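You operate a simulated robot arm through the tools that you are given. There is no shell and no other tool.

Carry out the task below with a simulated two-armed robot. There is one attempt and no reset: what you move stays moved.

## Task
Save SONAR MAP onto the green data stick through the white port.
Fine: set the file dial, switch the port on, press save once, wait for the end; leave the stick in and the port on.

Only the result counts: the job must be done as asked and must still hold three seconds after the hand-in. Knocking over, shifting, dropping, spilling or breaking anything else fails it.

## Robot
Two 7-joint arms with two-finger grippers on one trunk that stands fixed in place. Base frame: the origin is at the foot of the trunk, x ahead of it, y to its left, z up; the work surface is at about z = 90. Units: cm, degrees, N and s.
The left shoulder is at [7, 13.9, 133], the right one opposite. With the tool pointing down near the work surface each hand reaches from about 44 to 74 cm from the base axis, measured 20 degrees to its own side. Payload 3.43 kg a hand.
Tool frame (each hand has its own): the origin (TCP) lies between the finger pads and is the grasp point; the fingertips stand 3 cm ahead of it; z points along the fingers, y is the line along which they close. The gripper opens to 10.4 cm; its body begins 5.7 cm behind the TCP.
Orientation is told as [roll, pitch, yaw] about the base's x, y, z axes, in that order, counted from this pose: with the fingers straight down and closing along the base's y, the tool's x points along the base's -x, its y along +y and its z along -z.

## Interface
- The arms move only by the tool drive_tool. It takes "left_increments", "right_increments" or both (then of equal length, played together; a hand with none holds still); each is a list that holds one entry, the list of rows, each a list of 7 numbers: the finger opening in cm, from 0 to 10.4, then the shift along the base's x, y, z in units of 50 mm (1.0 is 50 mm), then the turn, a rotation vector about the base's x, y, z in units of 5 degrees (1.0 is 5 degrees). In form: [[[jaw, tx, ty, tz, ax, ay, az], ...]]. A call has 1 to 20 rows; each row shifts and turns the commanded pose from where the row before left it. A call with a number of a shift or a turn outside -1 to 1 is refused whole. Each row takes 0.2 s and may step no farther than 5 cm and 8.6 degrees from the row before; otherwise, or with a gripper value out of range, the whole call is refused. Where a pose cannot be reached the arm comes as near as it can. A force on the tool above 90 N (or 10 N above the force at the start of the call, whichever is more), or a blocked arm, ends the call early, and 0.2 s more pass. Each finger travels about 4.5 cm/s and halts on what it meets, pressing with about 23 N; the grip force reading is that of the motor and also rises with nothing between the fingers. The clock runs only during rows and for 0.2 s after the last one: add rows that do not move to give the fingers time. The reply holds the time, the measured pose of the TCP, the force on the tool along the base axes, the opening and the grip force, in the units named above and with some noise, with the torque about the TCP (base axes, N m) and any sound that the robot's microphone picked up.
- Cameras (640 x 400 px; columns grow to the right, rows downward): "scene" is now at [12.64, -4.4, 155.36]; the picture's right is [-0.59, -0.81, 0.00], its down [-0.51, 0.38, -0.77] and it looks along [0.62, -0.46, -0.64] (base axes); focal length 319 px, centre (320, 200). "left" rides on the left gripper at [6.7, -1.8, -9] in its tool frame; the picture's right is [0.25, 0.97, 0.00], its down [-0.73, 0.19, -0.66] and it looks along [-0.64, 0.17, 0.75] (tool axes); focal length 218 px, centre (320, 200). "right" rides on the right gripper at [6.7, 1.8, -9] in its tool frame; the picture's right is [-0.25, 0.97, 0.00], its down [-0.73, -0.19, -0.66] and it looks along [-0.64, -0.17, 0.75] (tool axes); focal length 218 px, centre (320, 200). There is no depth. A picture from a camera that has moved, and an enlarged one, comes with that camera's place and axes in the base frame and with its lens. The place of the scene camera against the robot may be out by one fixed shift of up to 1.2 cm in any direction.
- camera(camera): a new picture of that camera. No time passes.
- lift_body(by): slides the trunk up (or, below 0, down) by that many cm; the arms and the scene camera ride with it, the base frame stays. It gives what a move gives, with no picture.
- head_to(pan, tilt): turns the head with the scene camera to pan (to the left, within 86 degrees either way) and tilt (down, from -29 to 69), counted from straight ahead of the robot. It gives what a move gives.
- inspect(camera, box): a new picture of the part [left, top, right, bottom] of that camera's present view, enlarged. No time passes.
- close_job(): hands the job in; it is judged then, once.

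Places have to be worked out from the pictures, the camera data and where the tool is seen. Open the grippers and draw the arms clear of the work before you hand the job in, unless the task says otherwise.

The tools are called after ">>>" as name(argument=value, ...) on one line, values as JSON. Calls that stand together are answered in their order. drive_tool: Moves the arms, as the interface text tells. Its arguments: {"type":"object","properties":{"left_increments":{"type":"array","items":{"type":"array","items":{"type":"array","items":{"type":"number"}}}},"right_increments":{"type":"array","items":{"type":"array","items":{"type":"array","items":{"type":"number"}}}}},"required":[]} The other tools are called the same way: lift_body (by) moves the trunk up or down; head_to (pan, tilt) turns the head that bears the scene camera; camera (camera) takes a picture; inspect (camera, box) takes an enlarged picture of a part of a camera's view; close_job () hands the job in.

At the start:

```text
time: 0.0
left_tool_pos: [44.39, -3.18, 130.89]
left_tcp_rot: [0.0, 0.0, 0.0]
left_ft_force: [0.4, 0.3, 0.3]
left_moment: [0.01, 0.02, 0.0]
left_width: 10.42
left_grip_force: 0.1
right_tool_pos: [40.62, -48.55, 126.47]
right_tcp_rot: [0.2, 0.1, 0.1]
right_ft_force: [-0.1, -0.2, -0.5]
right_moment: [-0.03, 0.05, 0.03]
right_width: 10.4
right_grip_force: 0.1
trunk travel left (down, up): [-82.5, 11.5]
head pan, tilt (commanded): [-36.4, 39.6]
```

scene: 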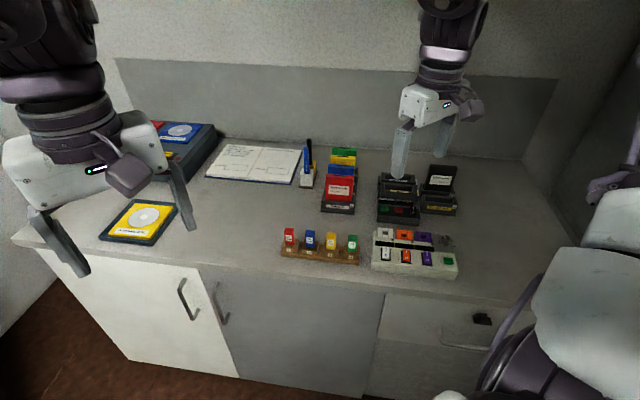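
right: 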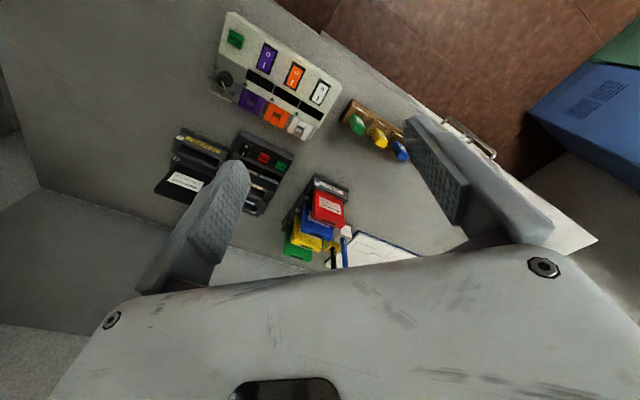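
left: 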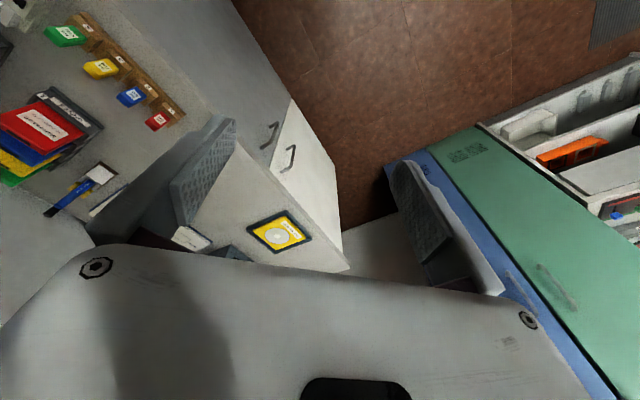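

I start by looking more closely at the hub with ports, the stick rack, and nearby items in the scene view.

>>> inspect(camera="scene", box=[360, 215, 470, 285])

>>> inspect(camera="scene", box=[270, 140, 470, 270])

>>> inspect(camera="right", box=[200, 0, 420, 140])

>>> inspect(camera="right", box=[150, 110, 420, 280])

```text
5.71 times, centred on (415, 250) of scene
camera zoom: at [12.64, -4.4, 155.36], right [-0.59, -0.81, 0.0], down [-0.51, 0.38, -0.77], along [0.62, -0.46, -0.64], focal length 1823 px, centre (-223, -86)
```

zoom: 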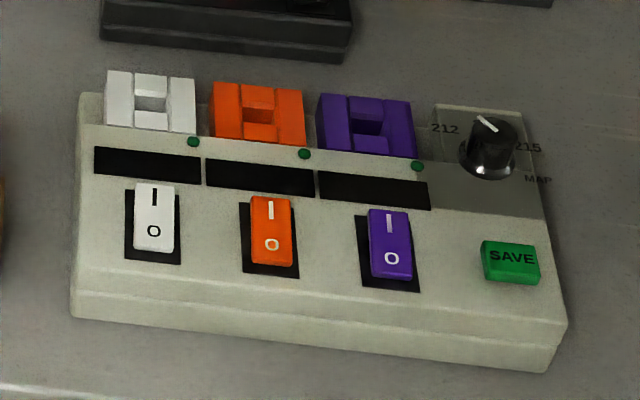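

```text
3.08 times, centred on (370, 205) of scene
camera zoom: at [12.64, -4.4, 155.36], right [-0.59, -0.81, 0.0], down [-0.51, 0.38, -0.77], along [0.62, -0.46, -0.64], focal length 982 px, centre (166, 185)
```

zoom: 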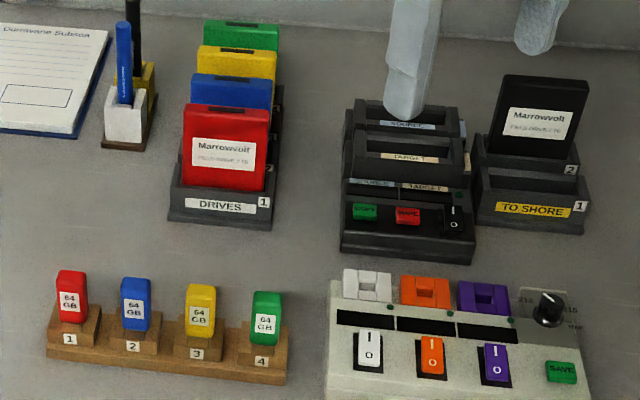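

```text
2.86 times, centred on (310, 70) of right
camera zoom: at [33.79, -46.75, 135.46], right [0.25, 0.97, 0.0], down [0.73, -0.19, 0.66], along [0.64, -0.17, -0.75], focal length 624 px, centre (349, 571)
```

zoom: 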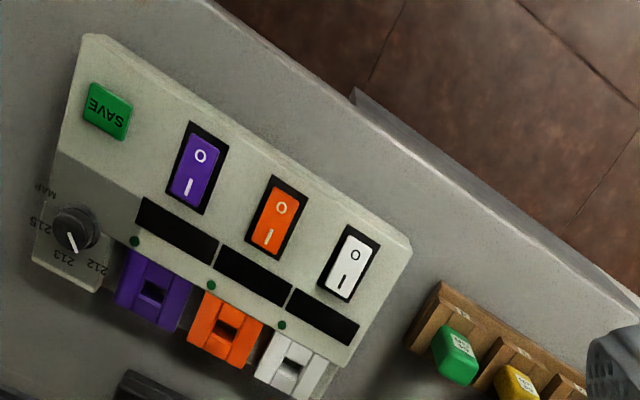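

```text
2.35 times, centred on (285, 195) of right
camera zoom: at [33.79, -46.75, 135.46], right [0.25, 0.97, 0.0], down [0.73, -0.19, 0.66], along [0.64, -0.17, -0.75], focal length 514 px, centre (402, 212)
```

zoom: 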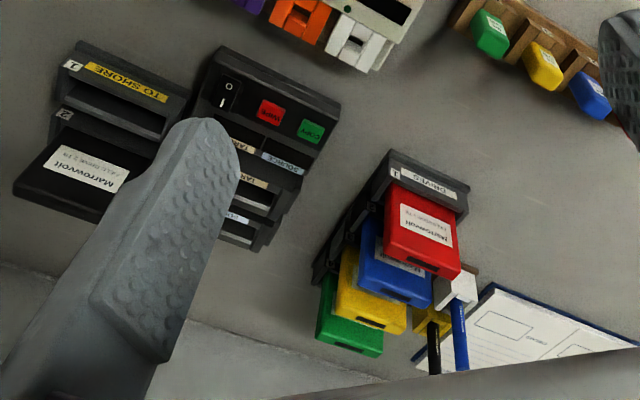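

The hub has white, orange and purple ports, a dial (212/213/215/MAP) and a green SAVE button. I zoom further onto the dial, the notebook, and the green stick.

>>> inspect(camera="scene", box=[430, 230, 462, 250])

>>> inspect(camera="right", box=[205, 55, 253, 105])

>>> inspect(camera="scene", box=[200, 135, 310, 195])

>>> inspect(camera="scene", box=[335, 225, 415, 275])

```text
16.00 times, centred on (446, 240) of scene
camera zoom: at [12.64, -4.4, 155.36], right [-0.59, -0.81, 0.0], down [-0.51, 0.38, -0.77], along [0.62, -0.46, -0.64], focal length 5104 px, centre (-1696, -440)
```

zoom: 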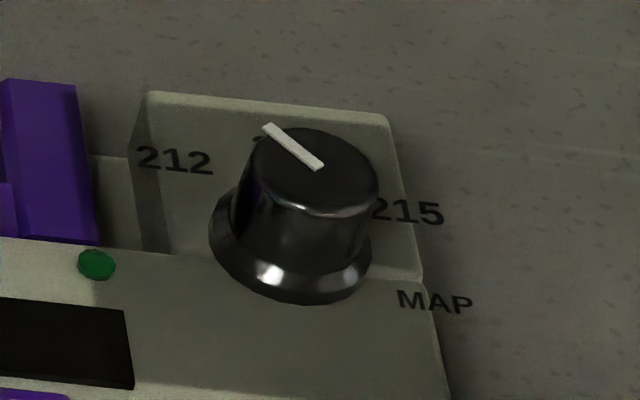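

```text
8.00 times, centred on (229, 80) of right
camera zoom: at [33.79, -46.75, 135.46], right [0.25, 0.97, 0.0], down [0.73, -0.19, 0.66], along [0.64, -0.17, -0.75], focal length 1746 px, centre (1048, 1160)
```

zoom: 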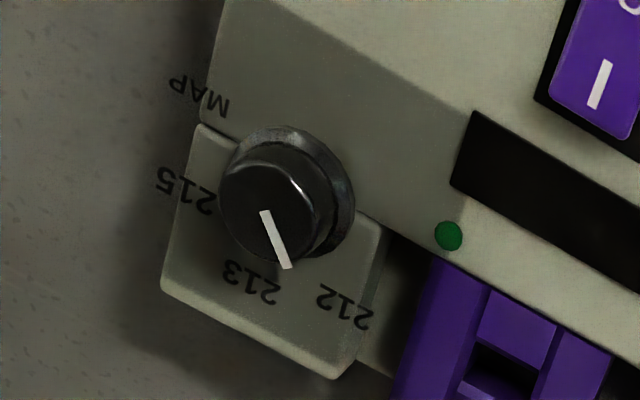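

```text
5.82 times, centred on (255, 165) of scene
camera zoom: at [12.64, -4.4, 155.36], right [-0.59, -0.81, 0.0], down [-0.51, 0.38, -0.77], along [0.62, -0.46, -0.64], focal length 1856 px, centre (698, 404)
```

zoom: 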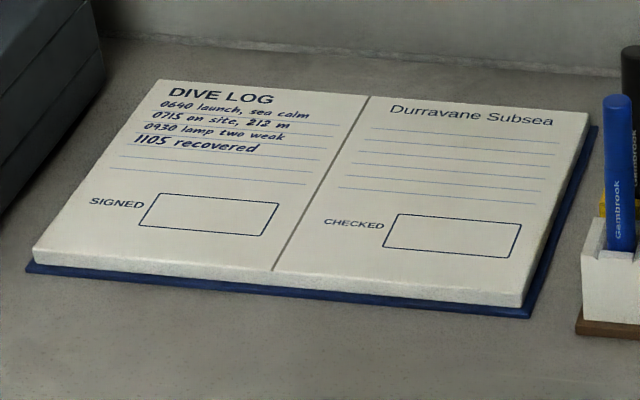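

```text
8.00 times, centred on (375, 250) of scene
camera zoom: at [12.64, -4.4, 155.36], right [-0.59, -0.81, 0.0], down [-0.51, 0.38, -0.77], along [0.62, -0.46, -0.64], focal length 2552 px, centre (-120, -200)
```

zoom: 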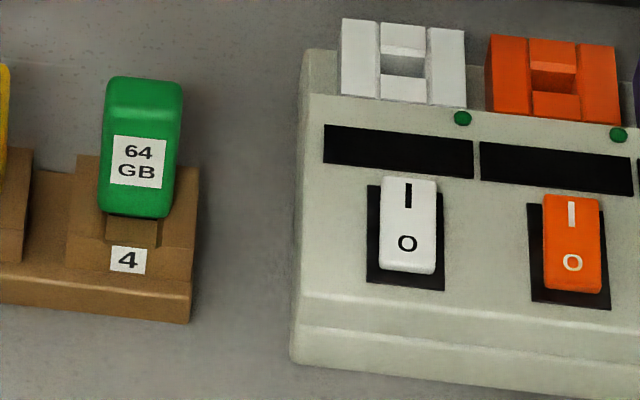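

The dial now points at 213, and MAP lies clockwise of it (seen from above). I turn the right hand about -42° and lower it in front of the hub to get a square, close view.

>>> drive_tool(right_increments=[[[10.4, -0.122, 0.097, -0.389, 0, 0, -0.933], [10.4, -0.122, 0.097, -0.389, 0, 0, -0.933], [10.4, -0.122, 0.097, -0.389, 0, 0, -0.933], [10.4, -0.122, 0.097, -0.389, 0, 0, -0.933], [10.4, -0.122, 0.097, -0.389, 0, 0, -0.933], [10.4, -0.122, 0.097, -0.389, 0, 0, -0.933], [10.4, -0.122, 0.097, -0.389, 0, 0, -0.933], [10.4, -0.122, 0.097, -0.389, 0, 0, -0.933], [10.4, -0.122, 0.097, -0.389, 0, 0, -0.933], [10.4, 0, 0, 0, 0, 0, 0]]])

>>> camera(camera="right")

>>> camera(camera="scene")

```text
time: 2.2
left_tool_pos: [44.29, -3.25, 131.06]
left_tcp_rot: [0.0, 0.0, -0.1]
left_ft_force: [0.6, -0.2, 0.6]
left_moment: [-0.01, -0.01, -0.01]
left_width: 10.41
left_grip_force: 0.1
right_tool_pos: [35.06, -44.18, 109.13]
right_tcp_rot: [0.1, -0.1, -42.2]
right_ft_force: [0.6, -0.4, 0.4]
right_moment: [0.0, 0.03, -0.02]
right_width: 10.39
right_grip_force: 0.1
trunk travel left (down, up): [-82.5, 11.5]
head pan, tilt (commanded): [-36.4, 39.6]
```

```text
taken
camera right: at [31.12, -38.4, 117.95], right [0.84, 0.55, 0.0], down [0.41, -0.63, 0.66], along [0.36, -0.55, -0.75], focal length 218 px, centre (320, 200)
```

right: 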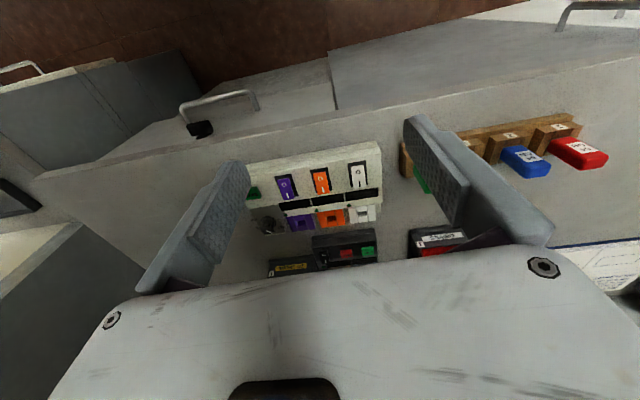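

```text
taken
camera scene: at [12.61, -4.49, 155.36], right [-0.59, -0.81, 0.0], down [-0.51, 0.38, -0.77], along [0.62, -0.46, -0.64], focal length 319 px, centre (320, 200)
```

scene: 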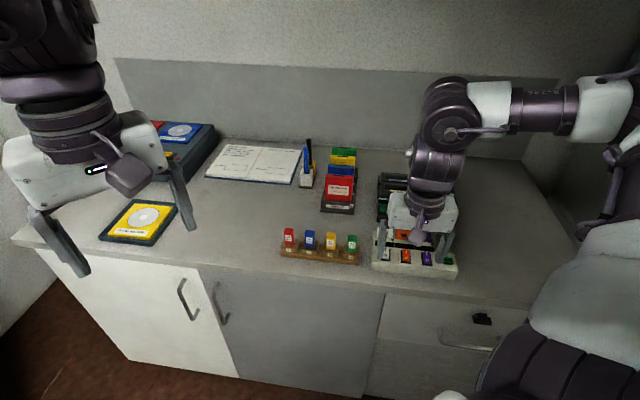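

The view is upside down but the hub is visible between the fingers. I zoom on it.

>>> inspect(camera="right", box=[240, 130, 400, 240])

>>> inspect(camera="right", box=[240, 180, 320, 240])

```text
3.64 times, centred on (320, 185) of right
camera zoom: at [31.12, -38.4, 117.95], right [0.84, 0.55, 0.0], down [0.41, -0.63, 0.66], along [0.36, -0.55, -0.75], focal length 794 px, centre (320, 254)
```

zoom: 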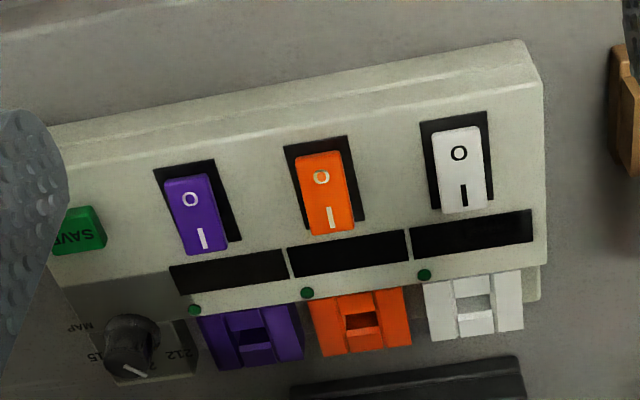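

```text
6.67 times, centred on (280, 210) of right
camera zoom: at [31.12, -38.4, 117.95], right [0.84, 0.55, 0.0], down [0.41, -0.63, 0.66], along [0.36, -0.55, -0.75], focal length 1455 px, centre (587, 133)
```

zoom: 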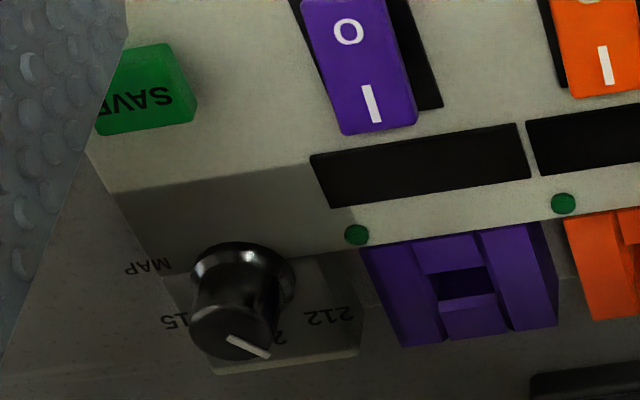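

Triangulating the two right-hand views puts the white port hole near (50.3, -55.5, 93), SAVE near (34, -60, 94) and the dial near (38.5, -65, 95). Next I move the hand above the green stick (about (51.5, -44.4)) to see it up close.

>>> drive_tool(right_increments=[[[10.4, 0.55, 0, 0, 0, 0, 0], [10.4, 0.55, 0, 0, 0, 0, 0], [10.4, 0.55, 0, 0, 0, 0, 0], [10.4, 0.55, 0, 0, 0, 0, 0], [10.4, 0.55, 0, 0, 0, 0, 0], [10.4, 0.55, 0, 0, 0, 0, 0], [10.4, 0, 0, 0, 0, 0, 0]]])

>>> camera(camera="right")

>>> inspect(camera="right", box=[240, 60, 400, 160])

```text
time: 3.8
left_tool_pos: [44.3, -3.15, 131.12]
left_tcp_rot: [0.0, 0.0, 0.0]
left_ft_force: [-0.2, -0.8, 0.9]
left_moment: [-0.02, -0.03, -0.03]
left_width: 10.39
left_grip_force: 0.0
right_tool_pos: [51.66, -44.26, 109.1]
right_tcp_rot: [0.1, -0.1, -42.0]
right_ft_force: [-0.9, -0.5, 0.4]
right_moment: [-0.03, -0.03, 0.0]
right_width: 10.41
right_grip_force: 0.0
trunk travel left (down, up): [-82.5, 11.5]
head pan, tilt (commanded): [-36.4, 39.6]
```

```text
taken
camera right: at [47.64, -38.34, 117.82], right [0.84, 0.55, 0.0], down [0.41, -0.63, 0.66], along [0.36, -0.55, -0.75], focal length 218 px, centre (320, 200)
```

right: 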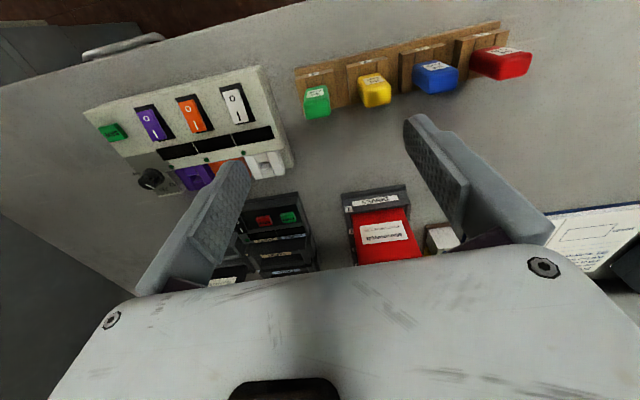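

```text
4.00 times, centred on (320, 110) of right
camera zoom: at [47.64, -38.34, 117.82], right [0.84, 0.55, 0.0], down [0.41, -0.63, 0.66], along [0.36, -0.55, -0.75], focal length 873 px, centre (320, 560)
```

zoom: 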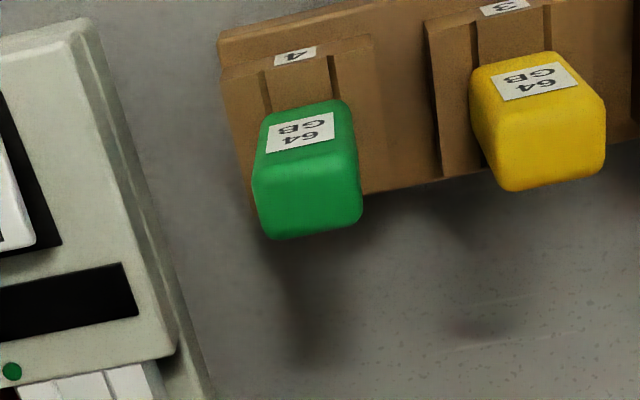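

The stick's top is about (51.4, -44.5, 96.6), and it stands upright, about 2.6 cm wide along the rack line. The tool's closing line (heading 48°) matches it, so I narrow the fingers to 4 cm and drop to just above it to check alignment.

>>> drive_tool(right_increments=[[[4.2, -0.01, -0.01, -0.2, 0, 0, 0], [4.2, -0.01, -0.01, -0.2, 0, 0, 0], [4.2, -0.01, -0.01, -0.2, 0, 0, 0], [4.2, -0.01, -0.01, -0.2, 0, 0, 0], [4.2, 0, 0, -0.2, 0, 0, 0], [4.2, 0, 0, -0.2, 0, 0, 0], [4.2, 0, 0, -0.2, 0, 0, 0], [4.2, 0, 0, -0.2, 0, 0, 0], [4.2, 0, 0, 0, 0, 0, 0], [4.2, 0, 0, 0, 0, 0, 0]]])

>>> camera(camera="right")

>>> inspect(camera="right", box=[240, 80, 400, 200])

>>> inspect(camera="scene", box=[300, 180, 420, 280])

```text
time: 6.0
left_tool_pos: [44.42, -3.21, 130.96]
left_tcp_rot: [0.0, 0.0, 0.0]
left_ft_force: [0.2, -0.6, -0.3]
left_moment: [0.0, -0.04, 0.02]
left_width: 10.4
left_grip_force: 0.1
right_tool_pos: [51.32, -44.24, 101.12]
right_tcp_rot: [0.1, 0.0, -41.9]
right_ft_force: [0.1, -0.2, 0.2]
right_moment: [0.01, -0.02, 0.01]
right_width: 4.2
right_grip_force: 0.0
trunk travel left (down, up): [-82.5, 11.5]
head pan, tilt (commanded): [-36.4, 39.6]
```

```text
taken
camera right: at [47.45, -38.48, 109.96], right [0.84, 0.55, 0.0], down [0.41, -0.63, 0.66], along [0.36, -0.55, -0.75], focal length 218 px, centre (320, 200)
```

right: 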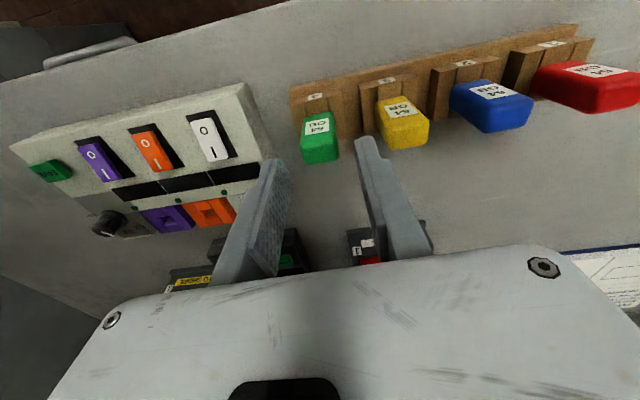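

```text
3.33 times, centred on (320, 140) of right
camera zoom: at [47.45, -38.48, 109.96], right [0.84, 0.55, 0.0], down [0.41, -0.63, 0.66], along [0.36, -0.55, -0.75], focal length 728 px, centre (320, 400)
```

zoom: 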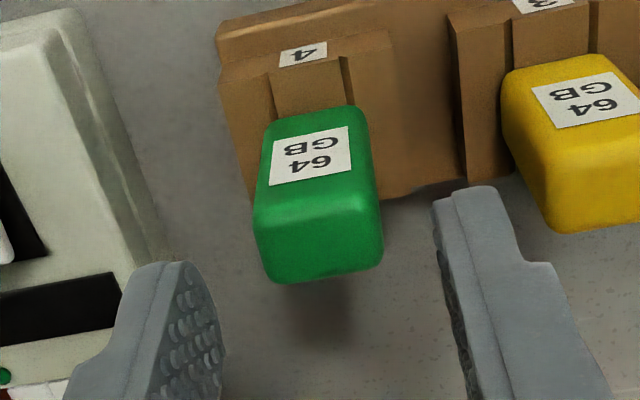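

```text
4.00 times, centred on (360, 230) of scene
camera zoom: at [12.64, -4.39, 155.36], right [-0.59, -0.81, 0.0], down [-0.51, 0.38, -0.77], along [0.62, -0.46, -0.64], focal length 1276 px, centre (160, 80)
```

zoom: 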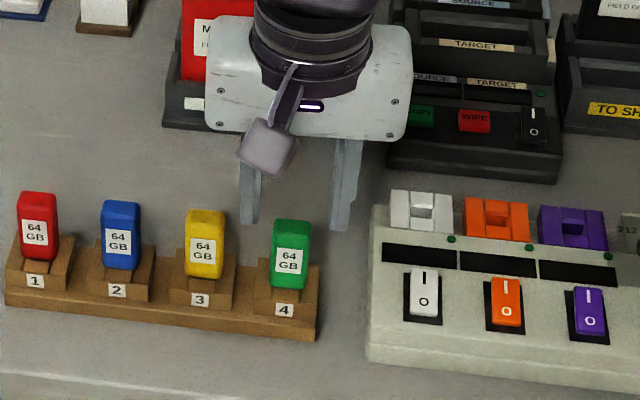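

Stick centre is about (51.35, -44.45) with top at z≈96.9, and the fingers straddle it evenly. I narrow to 3.6 cm to stay clear of the yellow stick, descend to TCP z≈95.7, and check before closing.

>>> drive_tool(right_increments=[[[3.6, 0.006, -0.04, 0, 0, 0, 0], [3.6, 0, 0, 0, 0, 0, 0], [3.6, 0, 0, -0.2, 0, 0, 0], [3.6, 0, 0, -0.2, 0, 0, 0], [3.6, 0, 0, -0.2, 0, 0, 0], [3.6, 0, 0, -0.2, 0, 0, 0], [3.6, 0, 0, -0.2, 0, 0, 0], [3.6, 0, 0, -0.08, 0, 0, 0], [3.6, 0, 0, 0, 0, 0, 0]]])

>>> inspect(camera="right", box=[240, 80, 400, 200])

>>> inspect(camera="scene", box=[310, 210, 390, 270])

```text
time: 8.0
left_tool_pos: [44.36, -3.13, 130.93]
left_tcp_rot: [0.0, 0.0, 0.0]
left_ft_force: [0.8, 0.2, 0.2]
left_moment: [-0.01, -0.01, -0.01]
left_width: 10.4
left_grip_force: 0.2
right_tool_pos: [50.04, -45.16, 97.92]
right_tcp_rot: [0.1, 0.0, -42.0]
right_ft_force: [0.9, 0.5, 1.2]
right_moment: [0.05, 0.01, -0.02]
right_width: 3.65
right_grip_force: 0.9
right hand out of reach, approached as far as the arm can: row 5, 6, 7, 8
trunk travel left (down, up): [-82.5, 11.5]
head pan, tilt (commanded): [-36.4, 39.6]
```

```text
3.33 times, centred on (320, 140) of right
camera zoom: at [46.0, -39.38, 106.91], right [0.83, 0.55, 0.0], down [0.41, -0.63, 0.66], along [0.36, -0.55, -0.75], focal length 728 px, centre (320, 400)
```

zoom: 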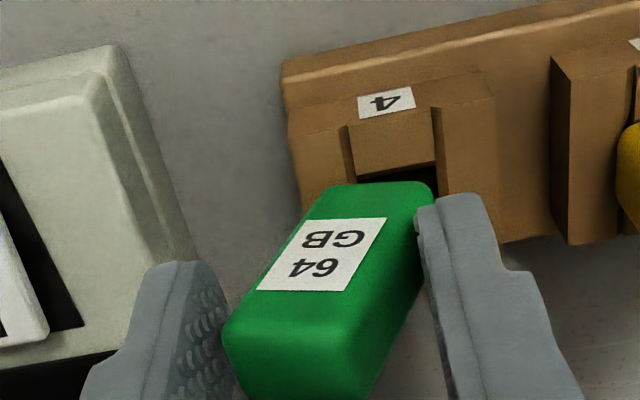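

```text
6.67 times, centred on (350, 240) of scene
camera zoom: at [12.66, -4.37, 155.36], right [-0.59, -0.81, 0.0], down [-0.51, 0.38, -0.77], along [0.62, -0.46, -0.64], focal length 2127 px, centre (120, -67)
```

zoom: 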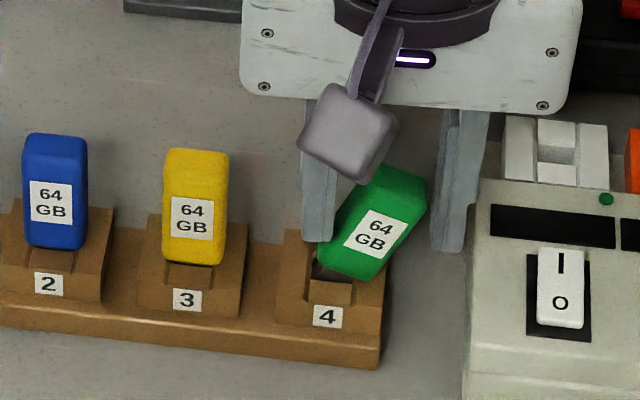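

The arm hit a reach limit and veered about 1.5 cm toward the hub, tipping the stick so it leans against the hub-side finger. I make a small upward step to see how the commanded pose behaves before pushing it back upright.

>>> drive_tool(right_increments=[[[3.65, 0, 0, 0.1, 0, 0, 0]]])

>>> inspect(camera="scene", box=[310, 210, 390, 270])

>>> inspect(camera="right", box=[240, 80, 400, 200])

>>> inspect(camera="left", box=[0, 0, 200, 120])

```text
time: 8.4
left_tool_pos: [44.44, -3.22, 130.92]
left_tcp_rot: [0.0, 0.0, 0.0]
left_ft_force: [1.3, 0.8, 0.2]
left_moment: [0.0, -0.01, 0.01]
left_width: 10.38
left_grip_force: 0.1
right_tool_pos: [49.97, -45.18, 98.47]
right_tcp_rot: [0.1, 0.1, -42.0]
right_ft_force: [-0.3, 1.2, 0.0]
right_moment: [-0.02, 0.0, 0.01]
right_width: 3.67
right_grip_force: 0.1
trunk travel left (down, up): [-82.5, 11.5]
head pan, tilt (commanded): [-36.4, 39.6]
```

```text
6.67 times, centred on (350, 240) of scene
camera zoom: at [12.62, -4.41, 155.36], right [-0.59, -0.81, 0.0], down [-0.51, 0.38, -0.77], along [0.62, -0.46, -0.64], focal length 2127 px, centre (120, -67)
```

zoom: 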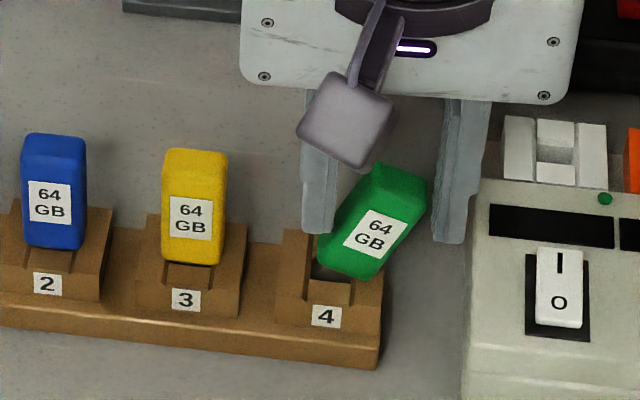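

```text
3.33 times, centred on (320, 140) of right
camera zoom: at [45.99, -39.41, 107.38], right [0.84, 0.55, 0.0], down [0.41, -0.63, 0.66], along [0.36, -0.55, -0.75], focal length 728 px, centre (320, 400)
```

zoom: 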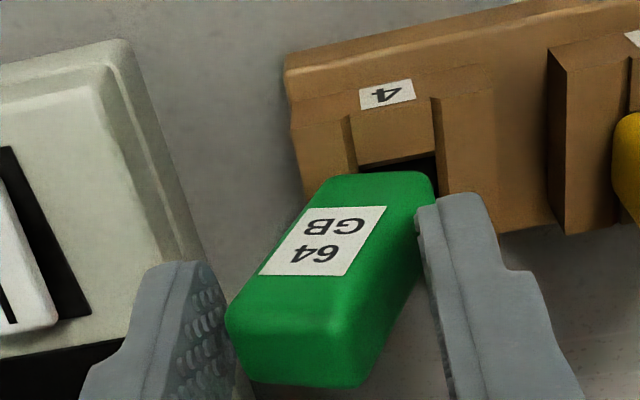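

```text
3.20 times, centred on (100, 60) of left
camera zoom: at [37.71, -4.89, 139.92], right [-0.25, 0.97, 0.0], down [0.73, 0.19, 0.66], along [0.64, 0.17, -0.75], focal length 698 px, centre (1024, 648)
```

zoom: 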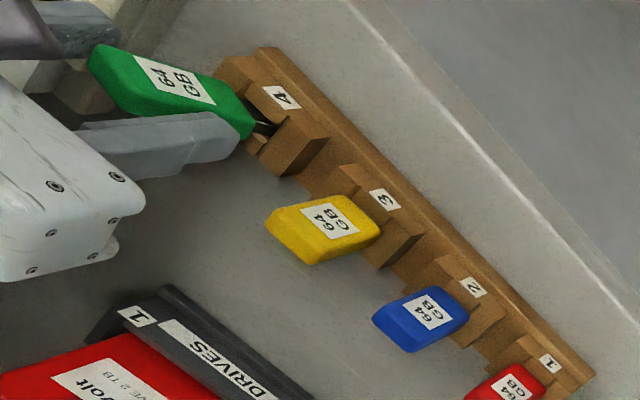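

The stick stays put, leaning with its plug still in the hole (visible in the left camera). I now push it back upright by moving the hand about 1.4 cm back along the rack with a slight rise to stay within reach.

>>> drive_tool(right_increments=[[[3.65, 0.0375, 0.0415, 0.02, 0, 0, 0], [3.65, 0.0375, 0.0415, 0.02, 0, 0, 0], [3.65, 0.0375, 0.0415, 0.02, 0, 0, 0], [3.65, 0.0375, 0.0415, 0.02, 0, 0, 0], [3.65, 0.0375, 0.0415, 0.02, 0, 0, 0]]])

>>> inspect(camera="scene", box=[310, 210, 390, 270])

>>> inspect(camera="right", box=[240, 80, 400, 200])

>>> inspect(camera="left", box=[0, 0, 200, 120])

```text
time: 9.6
left_tool_pos: [44.45, -3.11, 131.03]
left_tcp_rot: [0.0, 0.1, 0.0]
left_ft_force: [-0.7, 0.9, -0.1]
left_moment: [0.0, -0.04, 0.02]
left_width: 10.4
left_grip_force: 0.0
right_tool_pos: [51.02, -44.26, 99.07]
right_tcp_rot: [-0.1, -0.1, -42.0]
right_ft_force: [0.0, 1.0, 0.0]
right_moment: [0.02, -0.03, -0.01]
right_width: 3.65
right_grip_force: 0.0
trunk travel left (down, up): [-82.5, 11.5]
head pan, tilt (commanded): [-36.4, 39.6]
```

```text
6.67 times, centred on (350, 240) of scene
camera zoom: at [12.65, -4.39, 155.36], right [-0.59, -0.81, 0.0], down [-0.51, 0.38, -0.77], along [0.62, -0.46, -0.64], focal length 2127 px, centre (120, -67)
```

zoom: 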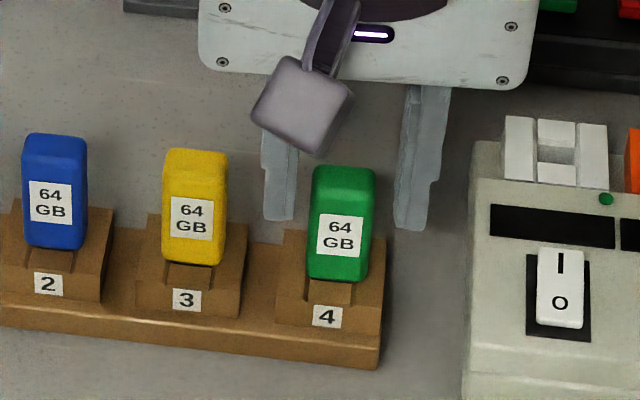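

```text
3.33 times, centred on (320, 140) of right
camera zoom: at [47.0, -38.34, 107.89], right [0.83, 0.55, 0.0], down [0.41, -0.63, 0.66], along [0.36, -0.55, -0.75], focal length 728 px, centre (320, 400)
```

zoom: 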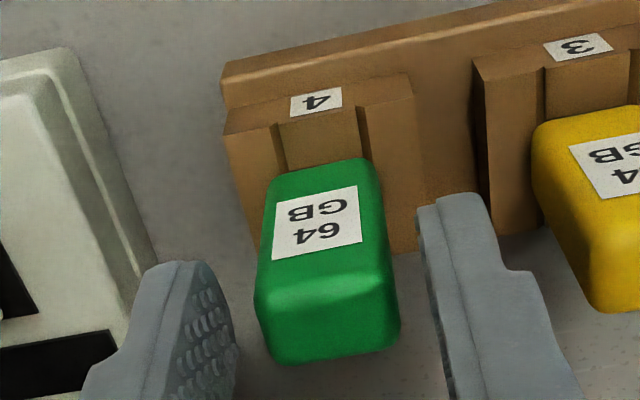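

```text
3.20 times, centred on (100, 60) of left
camera zoom: at [37.74, -4.87, 139.92], right [-0.25, 0.97, 0.0], down [0.73, 0.19, 0.66], along [0.64, 0.17, -0.75], focal length 698 px, centre (1024, 648)
```

zoom: 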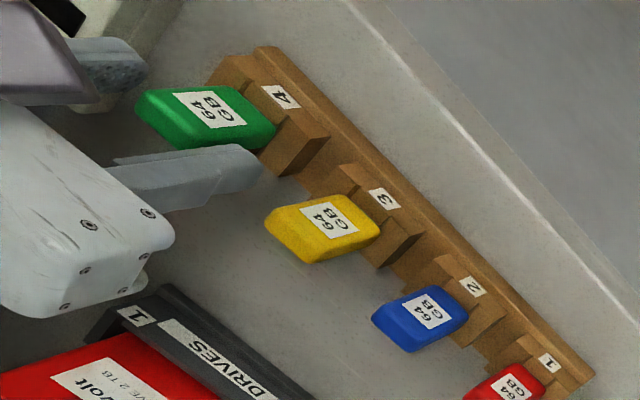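

The stick is back upright in its slot and the rack has not moved. I raise the hand straight up and then lower the trunk by 12 cm so that the arm's reach limit no longer interferes.

>>> drive_tool(right_increments=[[[3.65, 0, 0, 0.1, 0, 0, 0], [3.65, 0, 0, 0.2, 0, 0, 0], [3.65, 0, 0, 0.4, 0, 0, 0], [3.65, 0, 0, 0.5, 0, 0, 0], [3.65, 0, 0, 0.5, 0, 0, 0], [3.65, 0, 0, 0.5, 0, 0, 0], [3.65, 0, 0, 0.5, 0, 0, 0], [3.65, 0, 0, 0.5, 0, 0, 0], [3.65, 0, 0, 0, 0, 0, 0]]])

>>> lift_body(by=-12)

>>> camera(camera="scene")

>>> inspect(camera="right", box=[240, 60, 400, 180])

```text
time: 11.6
left_tool_pos: [44.29, -3.2, 130.99]
left_tcp_rot: [0.0, 0.0, 0.0]
left_ft_force: [0.7, 0.0, -0.6]
left_moment: [0.0, 0.0, 0.03]
left_width: 10.39
left_grip_force: 0.1
right_tool_pos: [50.93, -44.13, 115.06]
right_tcp_rot: [0.1, 0.0, -42.1]
right_ft_force: [1.1, 0.3, 0.5]
right_moment: [0.0, 0.01, 0.01]
right_width: 3.65
right_grip_force: 0.1
trunk travel left (down, up): [-82.5, 11.5]
head pan, tilt (commanded): [-36.4, 39.6]
```

```text
time: 13.1
left_tool_pos: [44.34, -3.18, 119.07]
left_tcp_rot: [-0.1, 0.0, 0.0]
left_ft_force: [0.4, 0.2, -0.2]
left_moment: [-0.02, -0.01, 0.01]
left_width: 10.41
left_grip_force: 0.1
right_tool_pos: [51.11, -44.03, 103.13]
right_tcp_rot: [0.2, 0.0, -42.0]
right_ft_force: [-0.4, 0.0, 0.8]
right_moment: [0.01, -0.02, 0.02]
right_width: 3.63
right_grip_force: 0.1
trunk travel left (down, up): [-70.5, 23.5]
head pan, tilt (commanded): [-36.4, 39.6]
```

```text
taken
camera scene: at [12.62, -4.39, 143.37], right [-0.59, -0.81, 0.0], down [-0.51, 0.38, -0.77], along [0.62, -0.46, -0.64], focal length 319 px, centre (320, 200)
```

scene: 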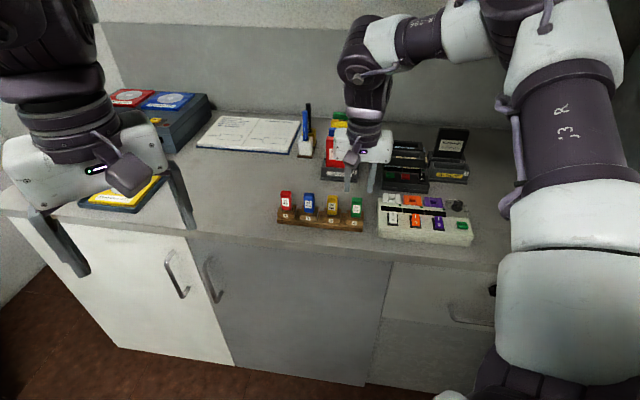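

```text
3.33 times, centred on (320, 120) of right
camera zoom: at [47.08, -38.28, 111.98], right [0.84, 0.55, 0.0], down [0.41, -0.63, 0.66], along [0.36, -0.55, -0.75], focal length 728 px, centre (320, 467)
```

zoom: 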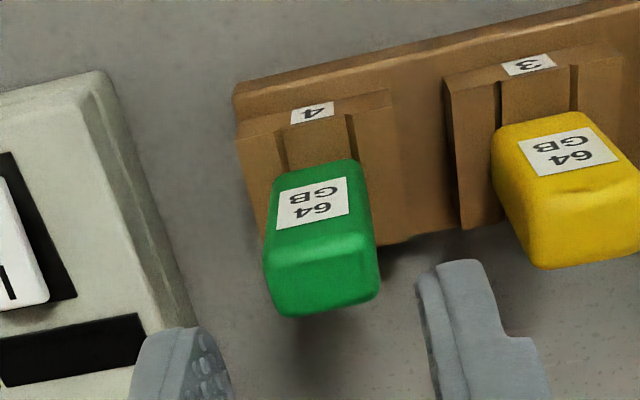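

The stick's top centre is now estimated at about (51.25, -44.5). I shift to be over it and descend only part way, checking the measured pose for any drift.

>>> drive_tool(right_increments=[[[3.6, 0.03, -0.09, 0, 0, 0, 0], [3.6, 0, 0, -0.16, 0, 0, 0], [3.6, 0, 0, -0.16, 0, 0, 0], [3.6, 0, 0, -0.16, 0, 0, 0], [3.6, 0, 0, -0.16, 0, 0, 0], [3.6, 0, 0, -0.16, 0, 0, 0], [3.6, 0, 0, 0, 0, 0, 0]]])

>>> inspect(camera="right", box=[240, 80, 400, 200])

>>> inspect(camera="scene", box=[310, 150, 420, 250])

```text
time: 14.7
left_tool_pos: [44.33, -3.11, 119.08]
left_tcp_rot: [0.0, 0.0, 0.0]
left_ft_force: [0.3, -0.4, -0.7]
left_moment: [-0.02, -0.03, 0.0]
left_width: 10.4
left_grip_force: 0.1
right_tool_pos: [51.09, -44.59, 99.16]
right_tcp_rot: [0.1, 0.0, -42.0]
right_ft_force: [-0.3, -0.6, 0.3]
right_moment: [0.02, 0.02, 0.06]
right_width: 3.6
right_grip_force: 0.0
trunk travel left (down, up): [-70.5, 23.5]
head pan, tilt (commanded): [-36.4, 39.6]
```

```text
3.33 times, centred on (320, 140) of right
camera zoom: at [47.25, -38.75, 107.97], right [0.84, 0.55, 0.0], down [0.41, -0.63, 0.66], along [0.36, -0.55, -0.75], focal length 728 px, centre (320, 400)
```

zoom: 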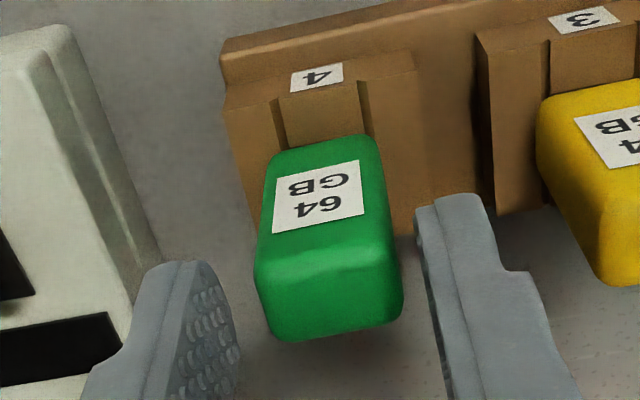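

```text
4.00 times, centred on (365, 200) of scene
camera zoom: at [12.63, -4.39, 143.36], right [-0.59, -0.81, 0.0], down [-0.51, 0.38, -0.77], along [0.62, -0.46, -0.64], focal length 1276 px, centre (140, 200)
```

zoom: 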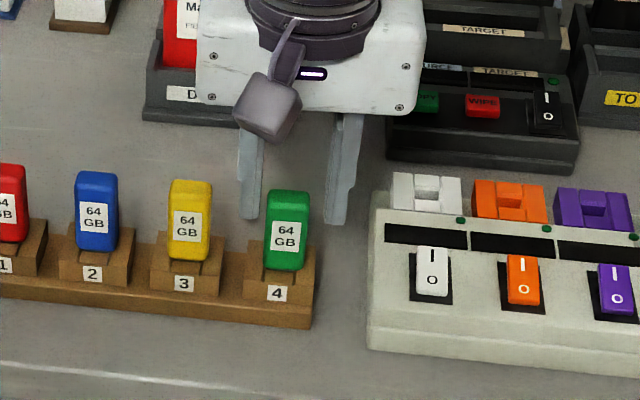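

Close up, the stick centre looks nearer (51.45, -44.85), so I shift about 0.4 cm away from the robot and descend to TCP z≈95.9 in small steps.

>>> drive_tool(right_increments=[[[3.6, 0.056, -0.056, 0, 0, 0, 0], [3.6, 0, 0, 0, 0, 0, 0], [3.6, 0, 0, -0.13, 0, 0, 0], [3.6, 0, 0, -0.13, 0, 0, 0], [3.6, 0, 0, -0.13, 0, 0, 0], [3.6, 0, 0, -0.13, 0, 0, 0], [3.6, 0, 0, -0.13, 0, 0, 0], [3.6, 0, 0, 0, 0, 0, 0]]])

>>> inspect(camera="right", box=[240, 80, 400, 200])

>>> inspect(camera="scene", box=[310, 150, 420, 250])

```text
time: 16.5
left_tool_pos: [44.32, -3.29, 118.95]
left_tcp_rot: [0.0, -0.1, 0.0]
left_ft_force: [0.1, -1.0, 0.4]
left_moment: [0.02, -0.03, -0.02]
left_width: 10.39
left_grip_force: 0.0
right_tool_pos: [51.38, -44.81, 95.97]
right_tcp_rot: [0.1, 0.0, -42.0]
right_ft_force: [-0.1, -0.2, 0.1]
right_moment: [-0.04, 0.0, 0.01]
right_width: 3.63
right_grip_force: 0.1
trunk travel left (down, up): [-70.5, 23.5]
head pan, tilt (commanded): [-36.4, 39.6]
```

```text
3.33 times, centred on (320, 140) of right
camera zoom: at [47.53, -39.06, 104.72], right [0.84, 0.55, 0.0], down [0.41, -0.63, 0.66], along [0.36, -0.55, -0.75], focal length 728 px, centre (320, 400)
```

zoom: 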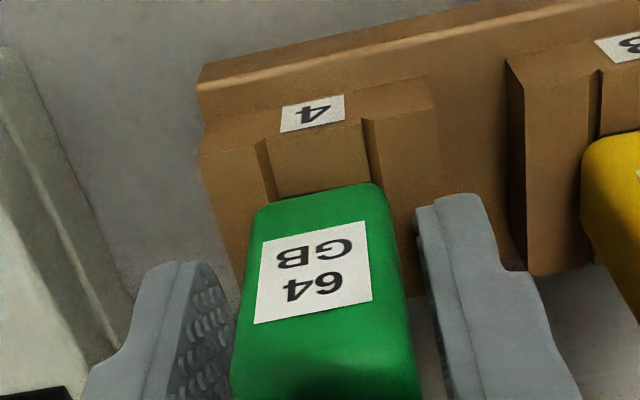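

```text
4.00 times, centred on (365, 200) of scene
camera zoom: at [12.63, -4.39, 143.36], right [-0.59, -0.81, 0.0], down [-0.51, 0.38, -0.77], along [0.62, -0.46, -0.64], focal length 1276 px, centre (140, 200)
```

zoom: 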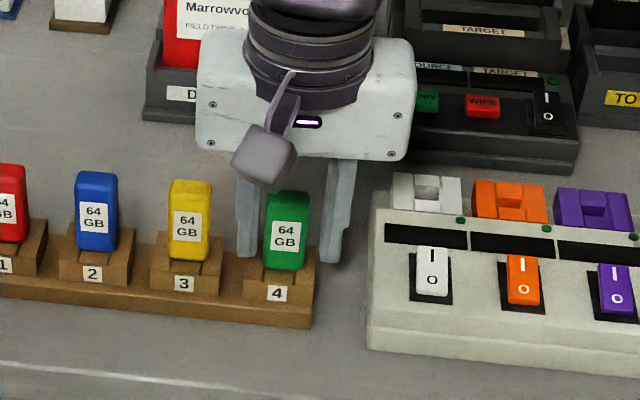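

The fingers now straddle the stick at TCP z≈96 with no drift and no contact. I close on it.

>>> drive_tool(right_increments=[[[3.0, 0, 0, 0, 0, 0, 0], [2.6, 0, 0, 0, 0, 0, 0], [2.0, 0, 0, 0, 0, 0, 0], [1.5, 0, 0, 0, 0, 0, 0], [1.5, 0, 0, 0, 0, 0, 0]]])

>>> inspect(camera="right", box=[240, 80, 400, 200])

>>> inspect(camera="scene", box=[310, 150, 420, 250])

```text
time: 17.7
left_tool_pos: [44.42, -2.93, 118.94]
left_tcp_rot: [0.0, 0.1, 0.1]
left_ft_force: [0.6, -0.2, 0.2]
left_moment: [0.03, 0.0, 0.0]
left_width: 10.39
left_grip_force: 0.0
right_tool_pos: [51.65, -44.77, 96.05]
right_tcp_rot: [0.1, 0.0, -41.9]
right_ft_force: [5.4, 6.4, -0.9]
right_moment: [0.26, -0.2, -0.09]
right_width: 2.31
right_grip_force: 22.6
trunk travel left (down, up): [-70.5, 23.5]
head pan, tilt (commanded): [-36.4, 39.6]
```

```text
3.33 times, centred on (320, 140) of right
camera zoom: at [47.69, -38.91, 104.74], right [0.83, 0.55, 0.0], down [0.41, -0.63, 0.66], along [0.36, -0.55, -0.75], focal length 728 px, centre (320, 400)
```

zoom: 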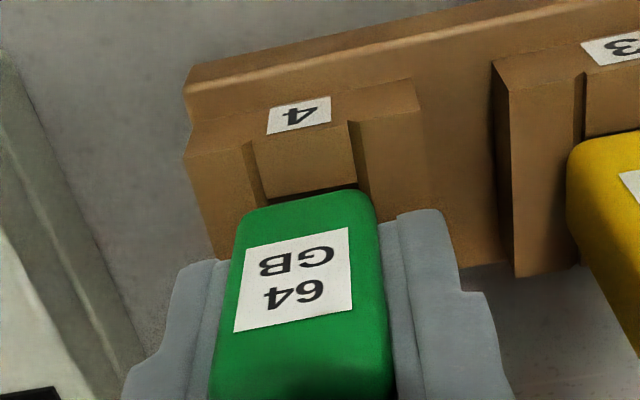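

```text
4.00 times, centred on (365, 200) of scene
camera zoom: at [12.79, -4.26, 143.35], right [-0.59, -0.81, 0.0], down [-0.51, 0.38, -0.77], along [0.62, -0.46, -0.64], focal length 1276 px, centre (140, 200)
```

zoom: 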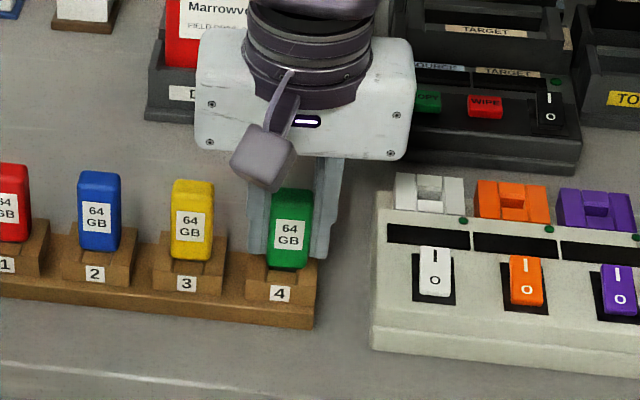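

The stick is gripped (width 2.31 cm, 22.6 N) with about 8 N of side load toward the yellow stick. I relax that with a tiny shift before lifting.

>>> drive_tool(right_increments=[[[1.5, 0.02, 0.024, 0, 0, 0, 0], [1.5, 0, 0, 0, 0, 0, 0]]])

```text
time: 18.3
left_tool_pos: [44.41, -3.1, 118.99]
left_tcp_rot: [0.0, 0.1, 0.1]
left_ft_force: [0.3, -0.3, 0.4]
left_moment: [0.0, 0.0, 0.03]
left_width: 10.39
left_grip_force: 0.1
right_tool_pos: [51.6, -44.72, 95.93]
right_tcp_rot: [-0.1, 0.0, -42.0]
right_ft_force: [4.4, 5.1, 1.0]
right_moment: [0.15, -0.17, -0.07]
right_width: 2.3
right_grip_force: 23.5
trunk travel left (down, up): [-70.5, 23.5]
head pan, tilt (commanded): [-36.4, 39.6]
```

The load is falling slowly; I continue relaxing by about 0.4 cm.

>>> drive_tool(right_increments=[[[1.5, 0.027, 0.03, 0, 0, 0, 0], [1.5, 0.027, 0.03, 0, 0, 0, 0], [1.5, 0, 0, 0, 0, 0, 0]]])

>>> inspect(camera="scene", box=[310, 150, 420, 250])

```text
time: 19.1
left_tool_pos: [44.39, -3.24, 119.03]
left_tcp_rot: [0.0, 0.0, 0.0]
left_ft_force: [0.3, -0.1, -0.1]
left_moment: [0.02, 0.0, 0.01]
left_width: 10.4
left_grip_force: 0.0
right_tool_pos: [51.85, -44.53, 95.89]
right_tcp_rot: [0.0, 0.0, -42.1]
right_ft_force: [0.7, 0.7, 0.8]
right_moment: [-0.01, 0.0, 0.0]
right_width: 2.3
right_grip_force: 22.9
trunk travel left (down, up): [-70.5, 23.5]
head pan, tilt (commanded): [-36.4, 39.6]
```

```text
4.00 times, centred on (365, 200) of scene
camera zoom: at [12.65, -4.39, 143.36], right [-0.59, -0.81, 0.0], down [-0.51, 0.38, -0.77], along [0.62, -0.46, -0.64], focal length 1276 px, centre (140, 200)
```

zoom: 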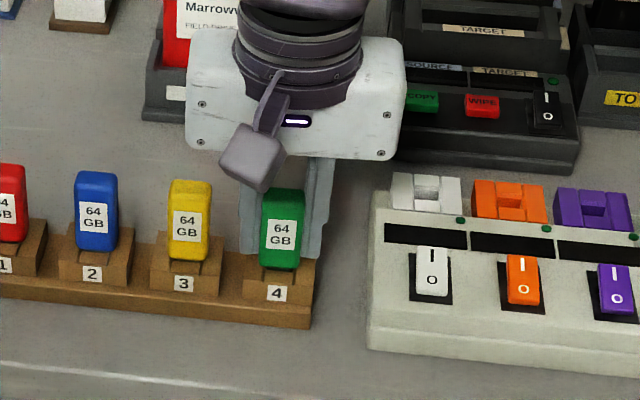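

The side load is nearly zero now. I lift the stick straight up.

>>> drive_tool(right_increments=[[[1.5, 0, 0, 0.1, 0, 0, 0], [1.5, 0, 0, 0.1, 0, 0, 0], [1.5, 0, 0, 0.1, 0, 0, 0], [1.5, 0, 0, 0.15, 0, 0, 0], [1.5, 0, 0, 0.2, 0, 0, 0], [1.5, 0, 0, 0.3, 0, 0, 0], [1.5, 0, 0, 0.3, 0, 0, 0], [1.5, 0, 0, 0.4, 0, 0, 0], [1.5, 0, 0, 0.4, 0, 0, 0], [1.5, 0, 0, 0, 0, 0, 0]]])

>>> inspect(camera="right", box=[240, 80, 400, 200])

>>> inspect(camera="scene", box=[300, 140, 440, 250])

>>> inspect(camera="left", box=[0, 0, 200, 120])

```text
time: 21.3
left_tool_pos: [44.36, -3.21, 119.02]
left_tcp_rot: [0.0, -0.1, -0.1]
left_ft_force: [-0.1, 0.2, 0.9]
left_moment: [-0.02, -0.06, 0.0]
left_width: 10.41
left_grip_force: 0.2
right_tool_pos: [51.94, -44.46, 106.09]
right_tcp_rot: [0.2, 0.0, -42.0]
right_ft_force: [0.8, -0.1, -0.5]
right_moment: [-0.02, -0.02, -0.01]
right_width: 2.27
right_grip_force: 22.9
trunk travel left (down, up): [-70.5, 23.5]
head pan, tilt (commanded): [-36.4, 39.6]
```

```text
3.33 times, centred on (320, 140) of right
camera zoom: at [47.9, -38.65, 114.91], right [0.84, 0.55, 0.0], down [0.41, -0.63, 0.66], along [0.36, -0.55, -0.75], focal length 728 px, centre (320, 400)
```

zoom: 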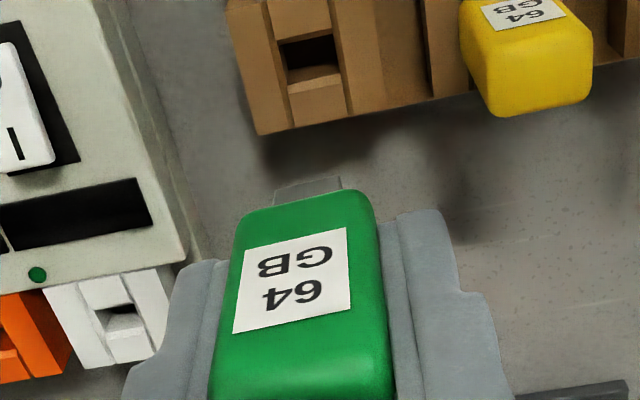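

```text
3.64 times, centred on (370, 195) of scene
camera zoom: at [12.67, -4.43, 143.35], right [-0.59, -0.81, 0.0], down [-0.51, 0.38, -0.77], along [0.62, -0.46, -0.64], focal length 1160 px, centre (138, 218)
```

zoom: 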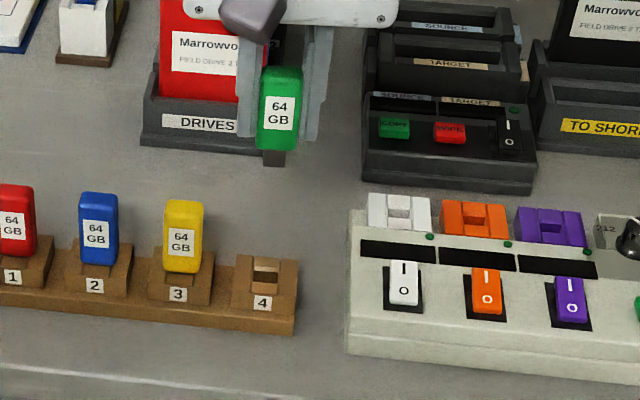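

```text
3.20 times, centred on (100, 60) of left
camera zoom: at [37.76, -4.91, 127.91], right [-0.25, 0.97, 0.0], down [0.73, 0.19, 0.66], along [0.64, 0.17, -0.75], focal length 698 px, centre (1024, 648)
```

zoom: 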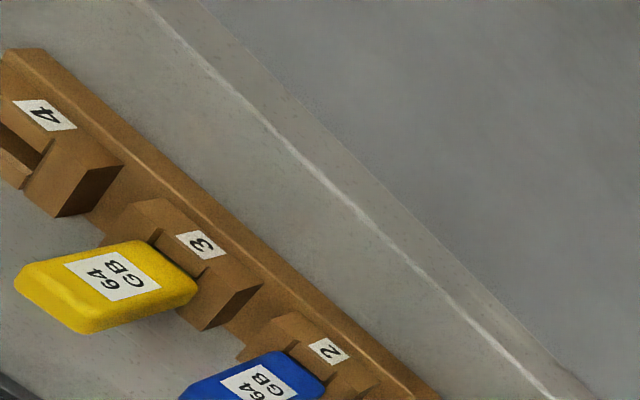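

The stick is out and held upright with its plug pointing down. I now look at the hub from this pose to pin down its orientation and the white port's exact place.

>>> inspect(camera="right", box=[80, 60, 290, 190])

>>> inspect(camera="scene", box=[390, 180, 480, 240])

>>> inspect(camera="scene", box=[355, 145, 405, 190])

```text
3.05 times, centred on (185, 125) of right
camera zoom: at [47.9, -38.65, 114.91], right [0.84, 0.55, 0.0], down [0.41, -0.63, 0.66], along [0.36, -0.55, -0.75], focal length 665 px, centre (731, 429)
```

zoom: 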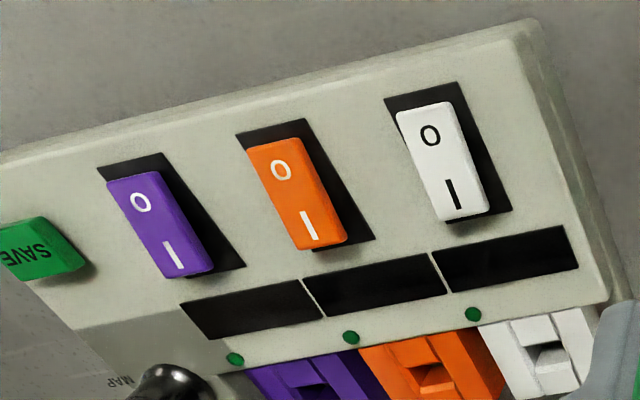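

```text
6.67 times, centred on (435, 210) of scene
camera zoom: at [12.67, -4.43, 143.35], right [-0.59, -0.81, 0.0], down [-0.51, 0.38, -0.77], along [0.62, -0.46, -0.64], focal length 2127 px, centre (-447, 133)
```

zoom: 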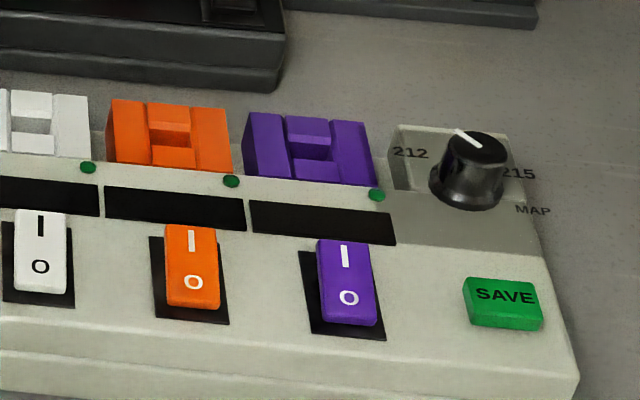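

```text
8.89 times, centred on (380, 168) of scene
camera zoom: at [12.67, -4.43, 143.35], right [-0.59, -0.81, 0.0], down [-0.51, 0.38, -0.77], along [0.62, -0.46, -0.64], focal length 2836 px, centre (-213, 489)
```

zoom: 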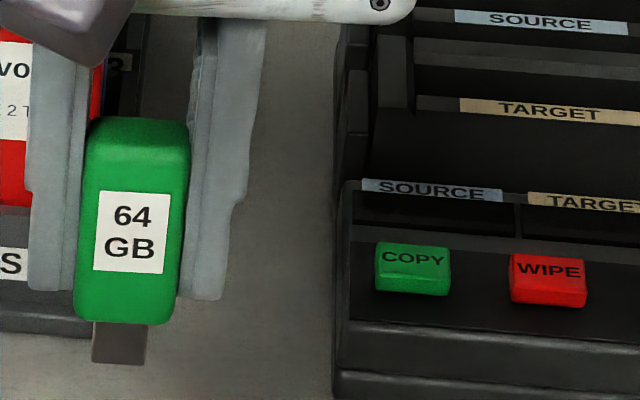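

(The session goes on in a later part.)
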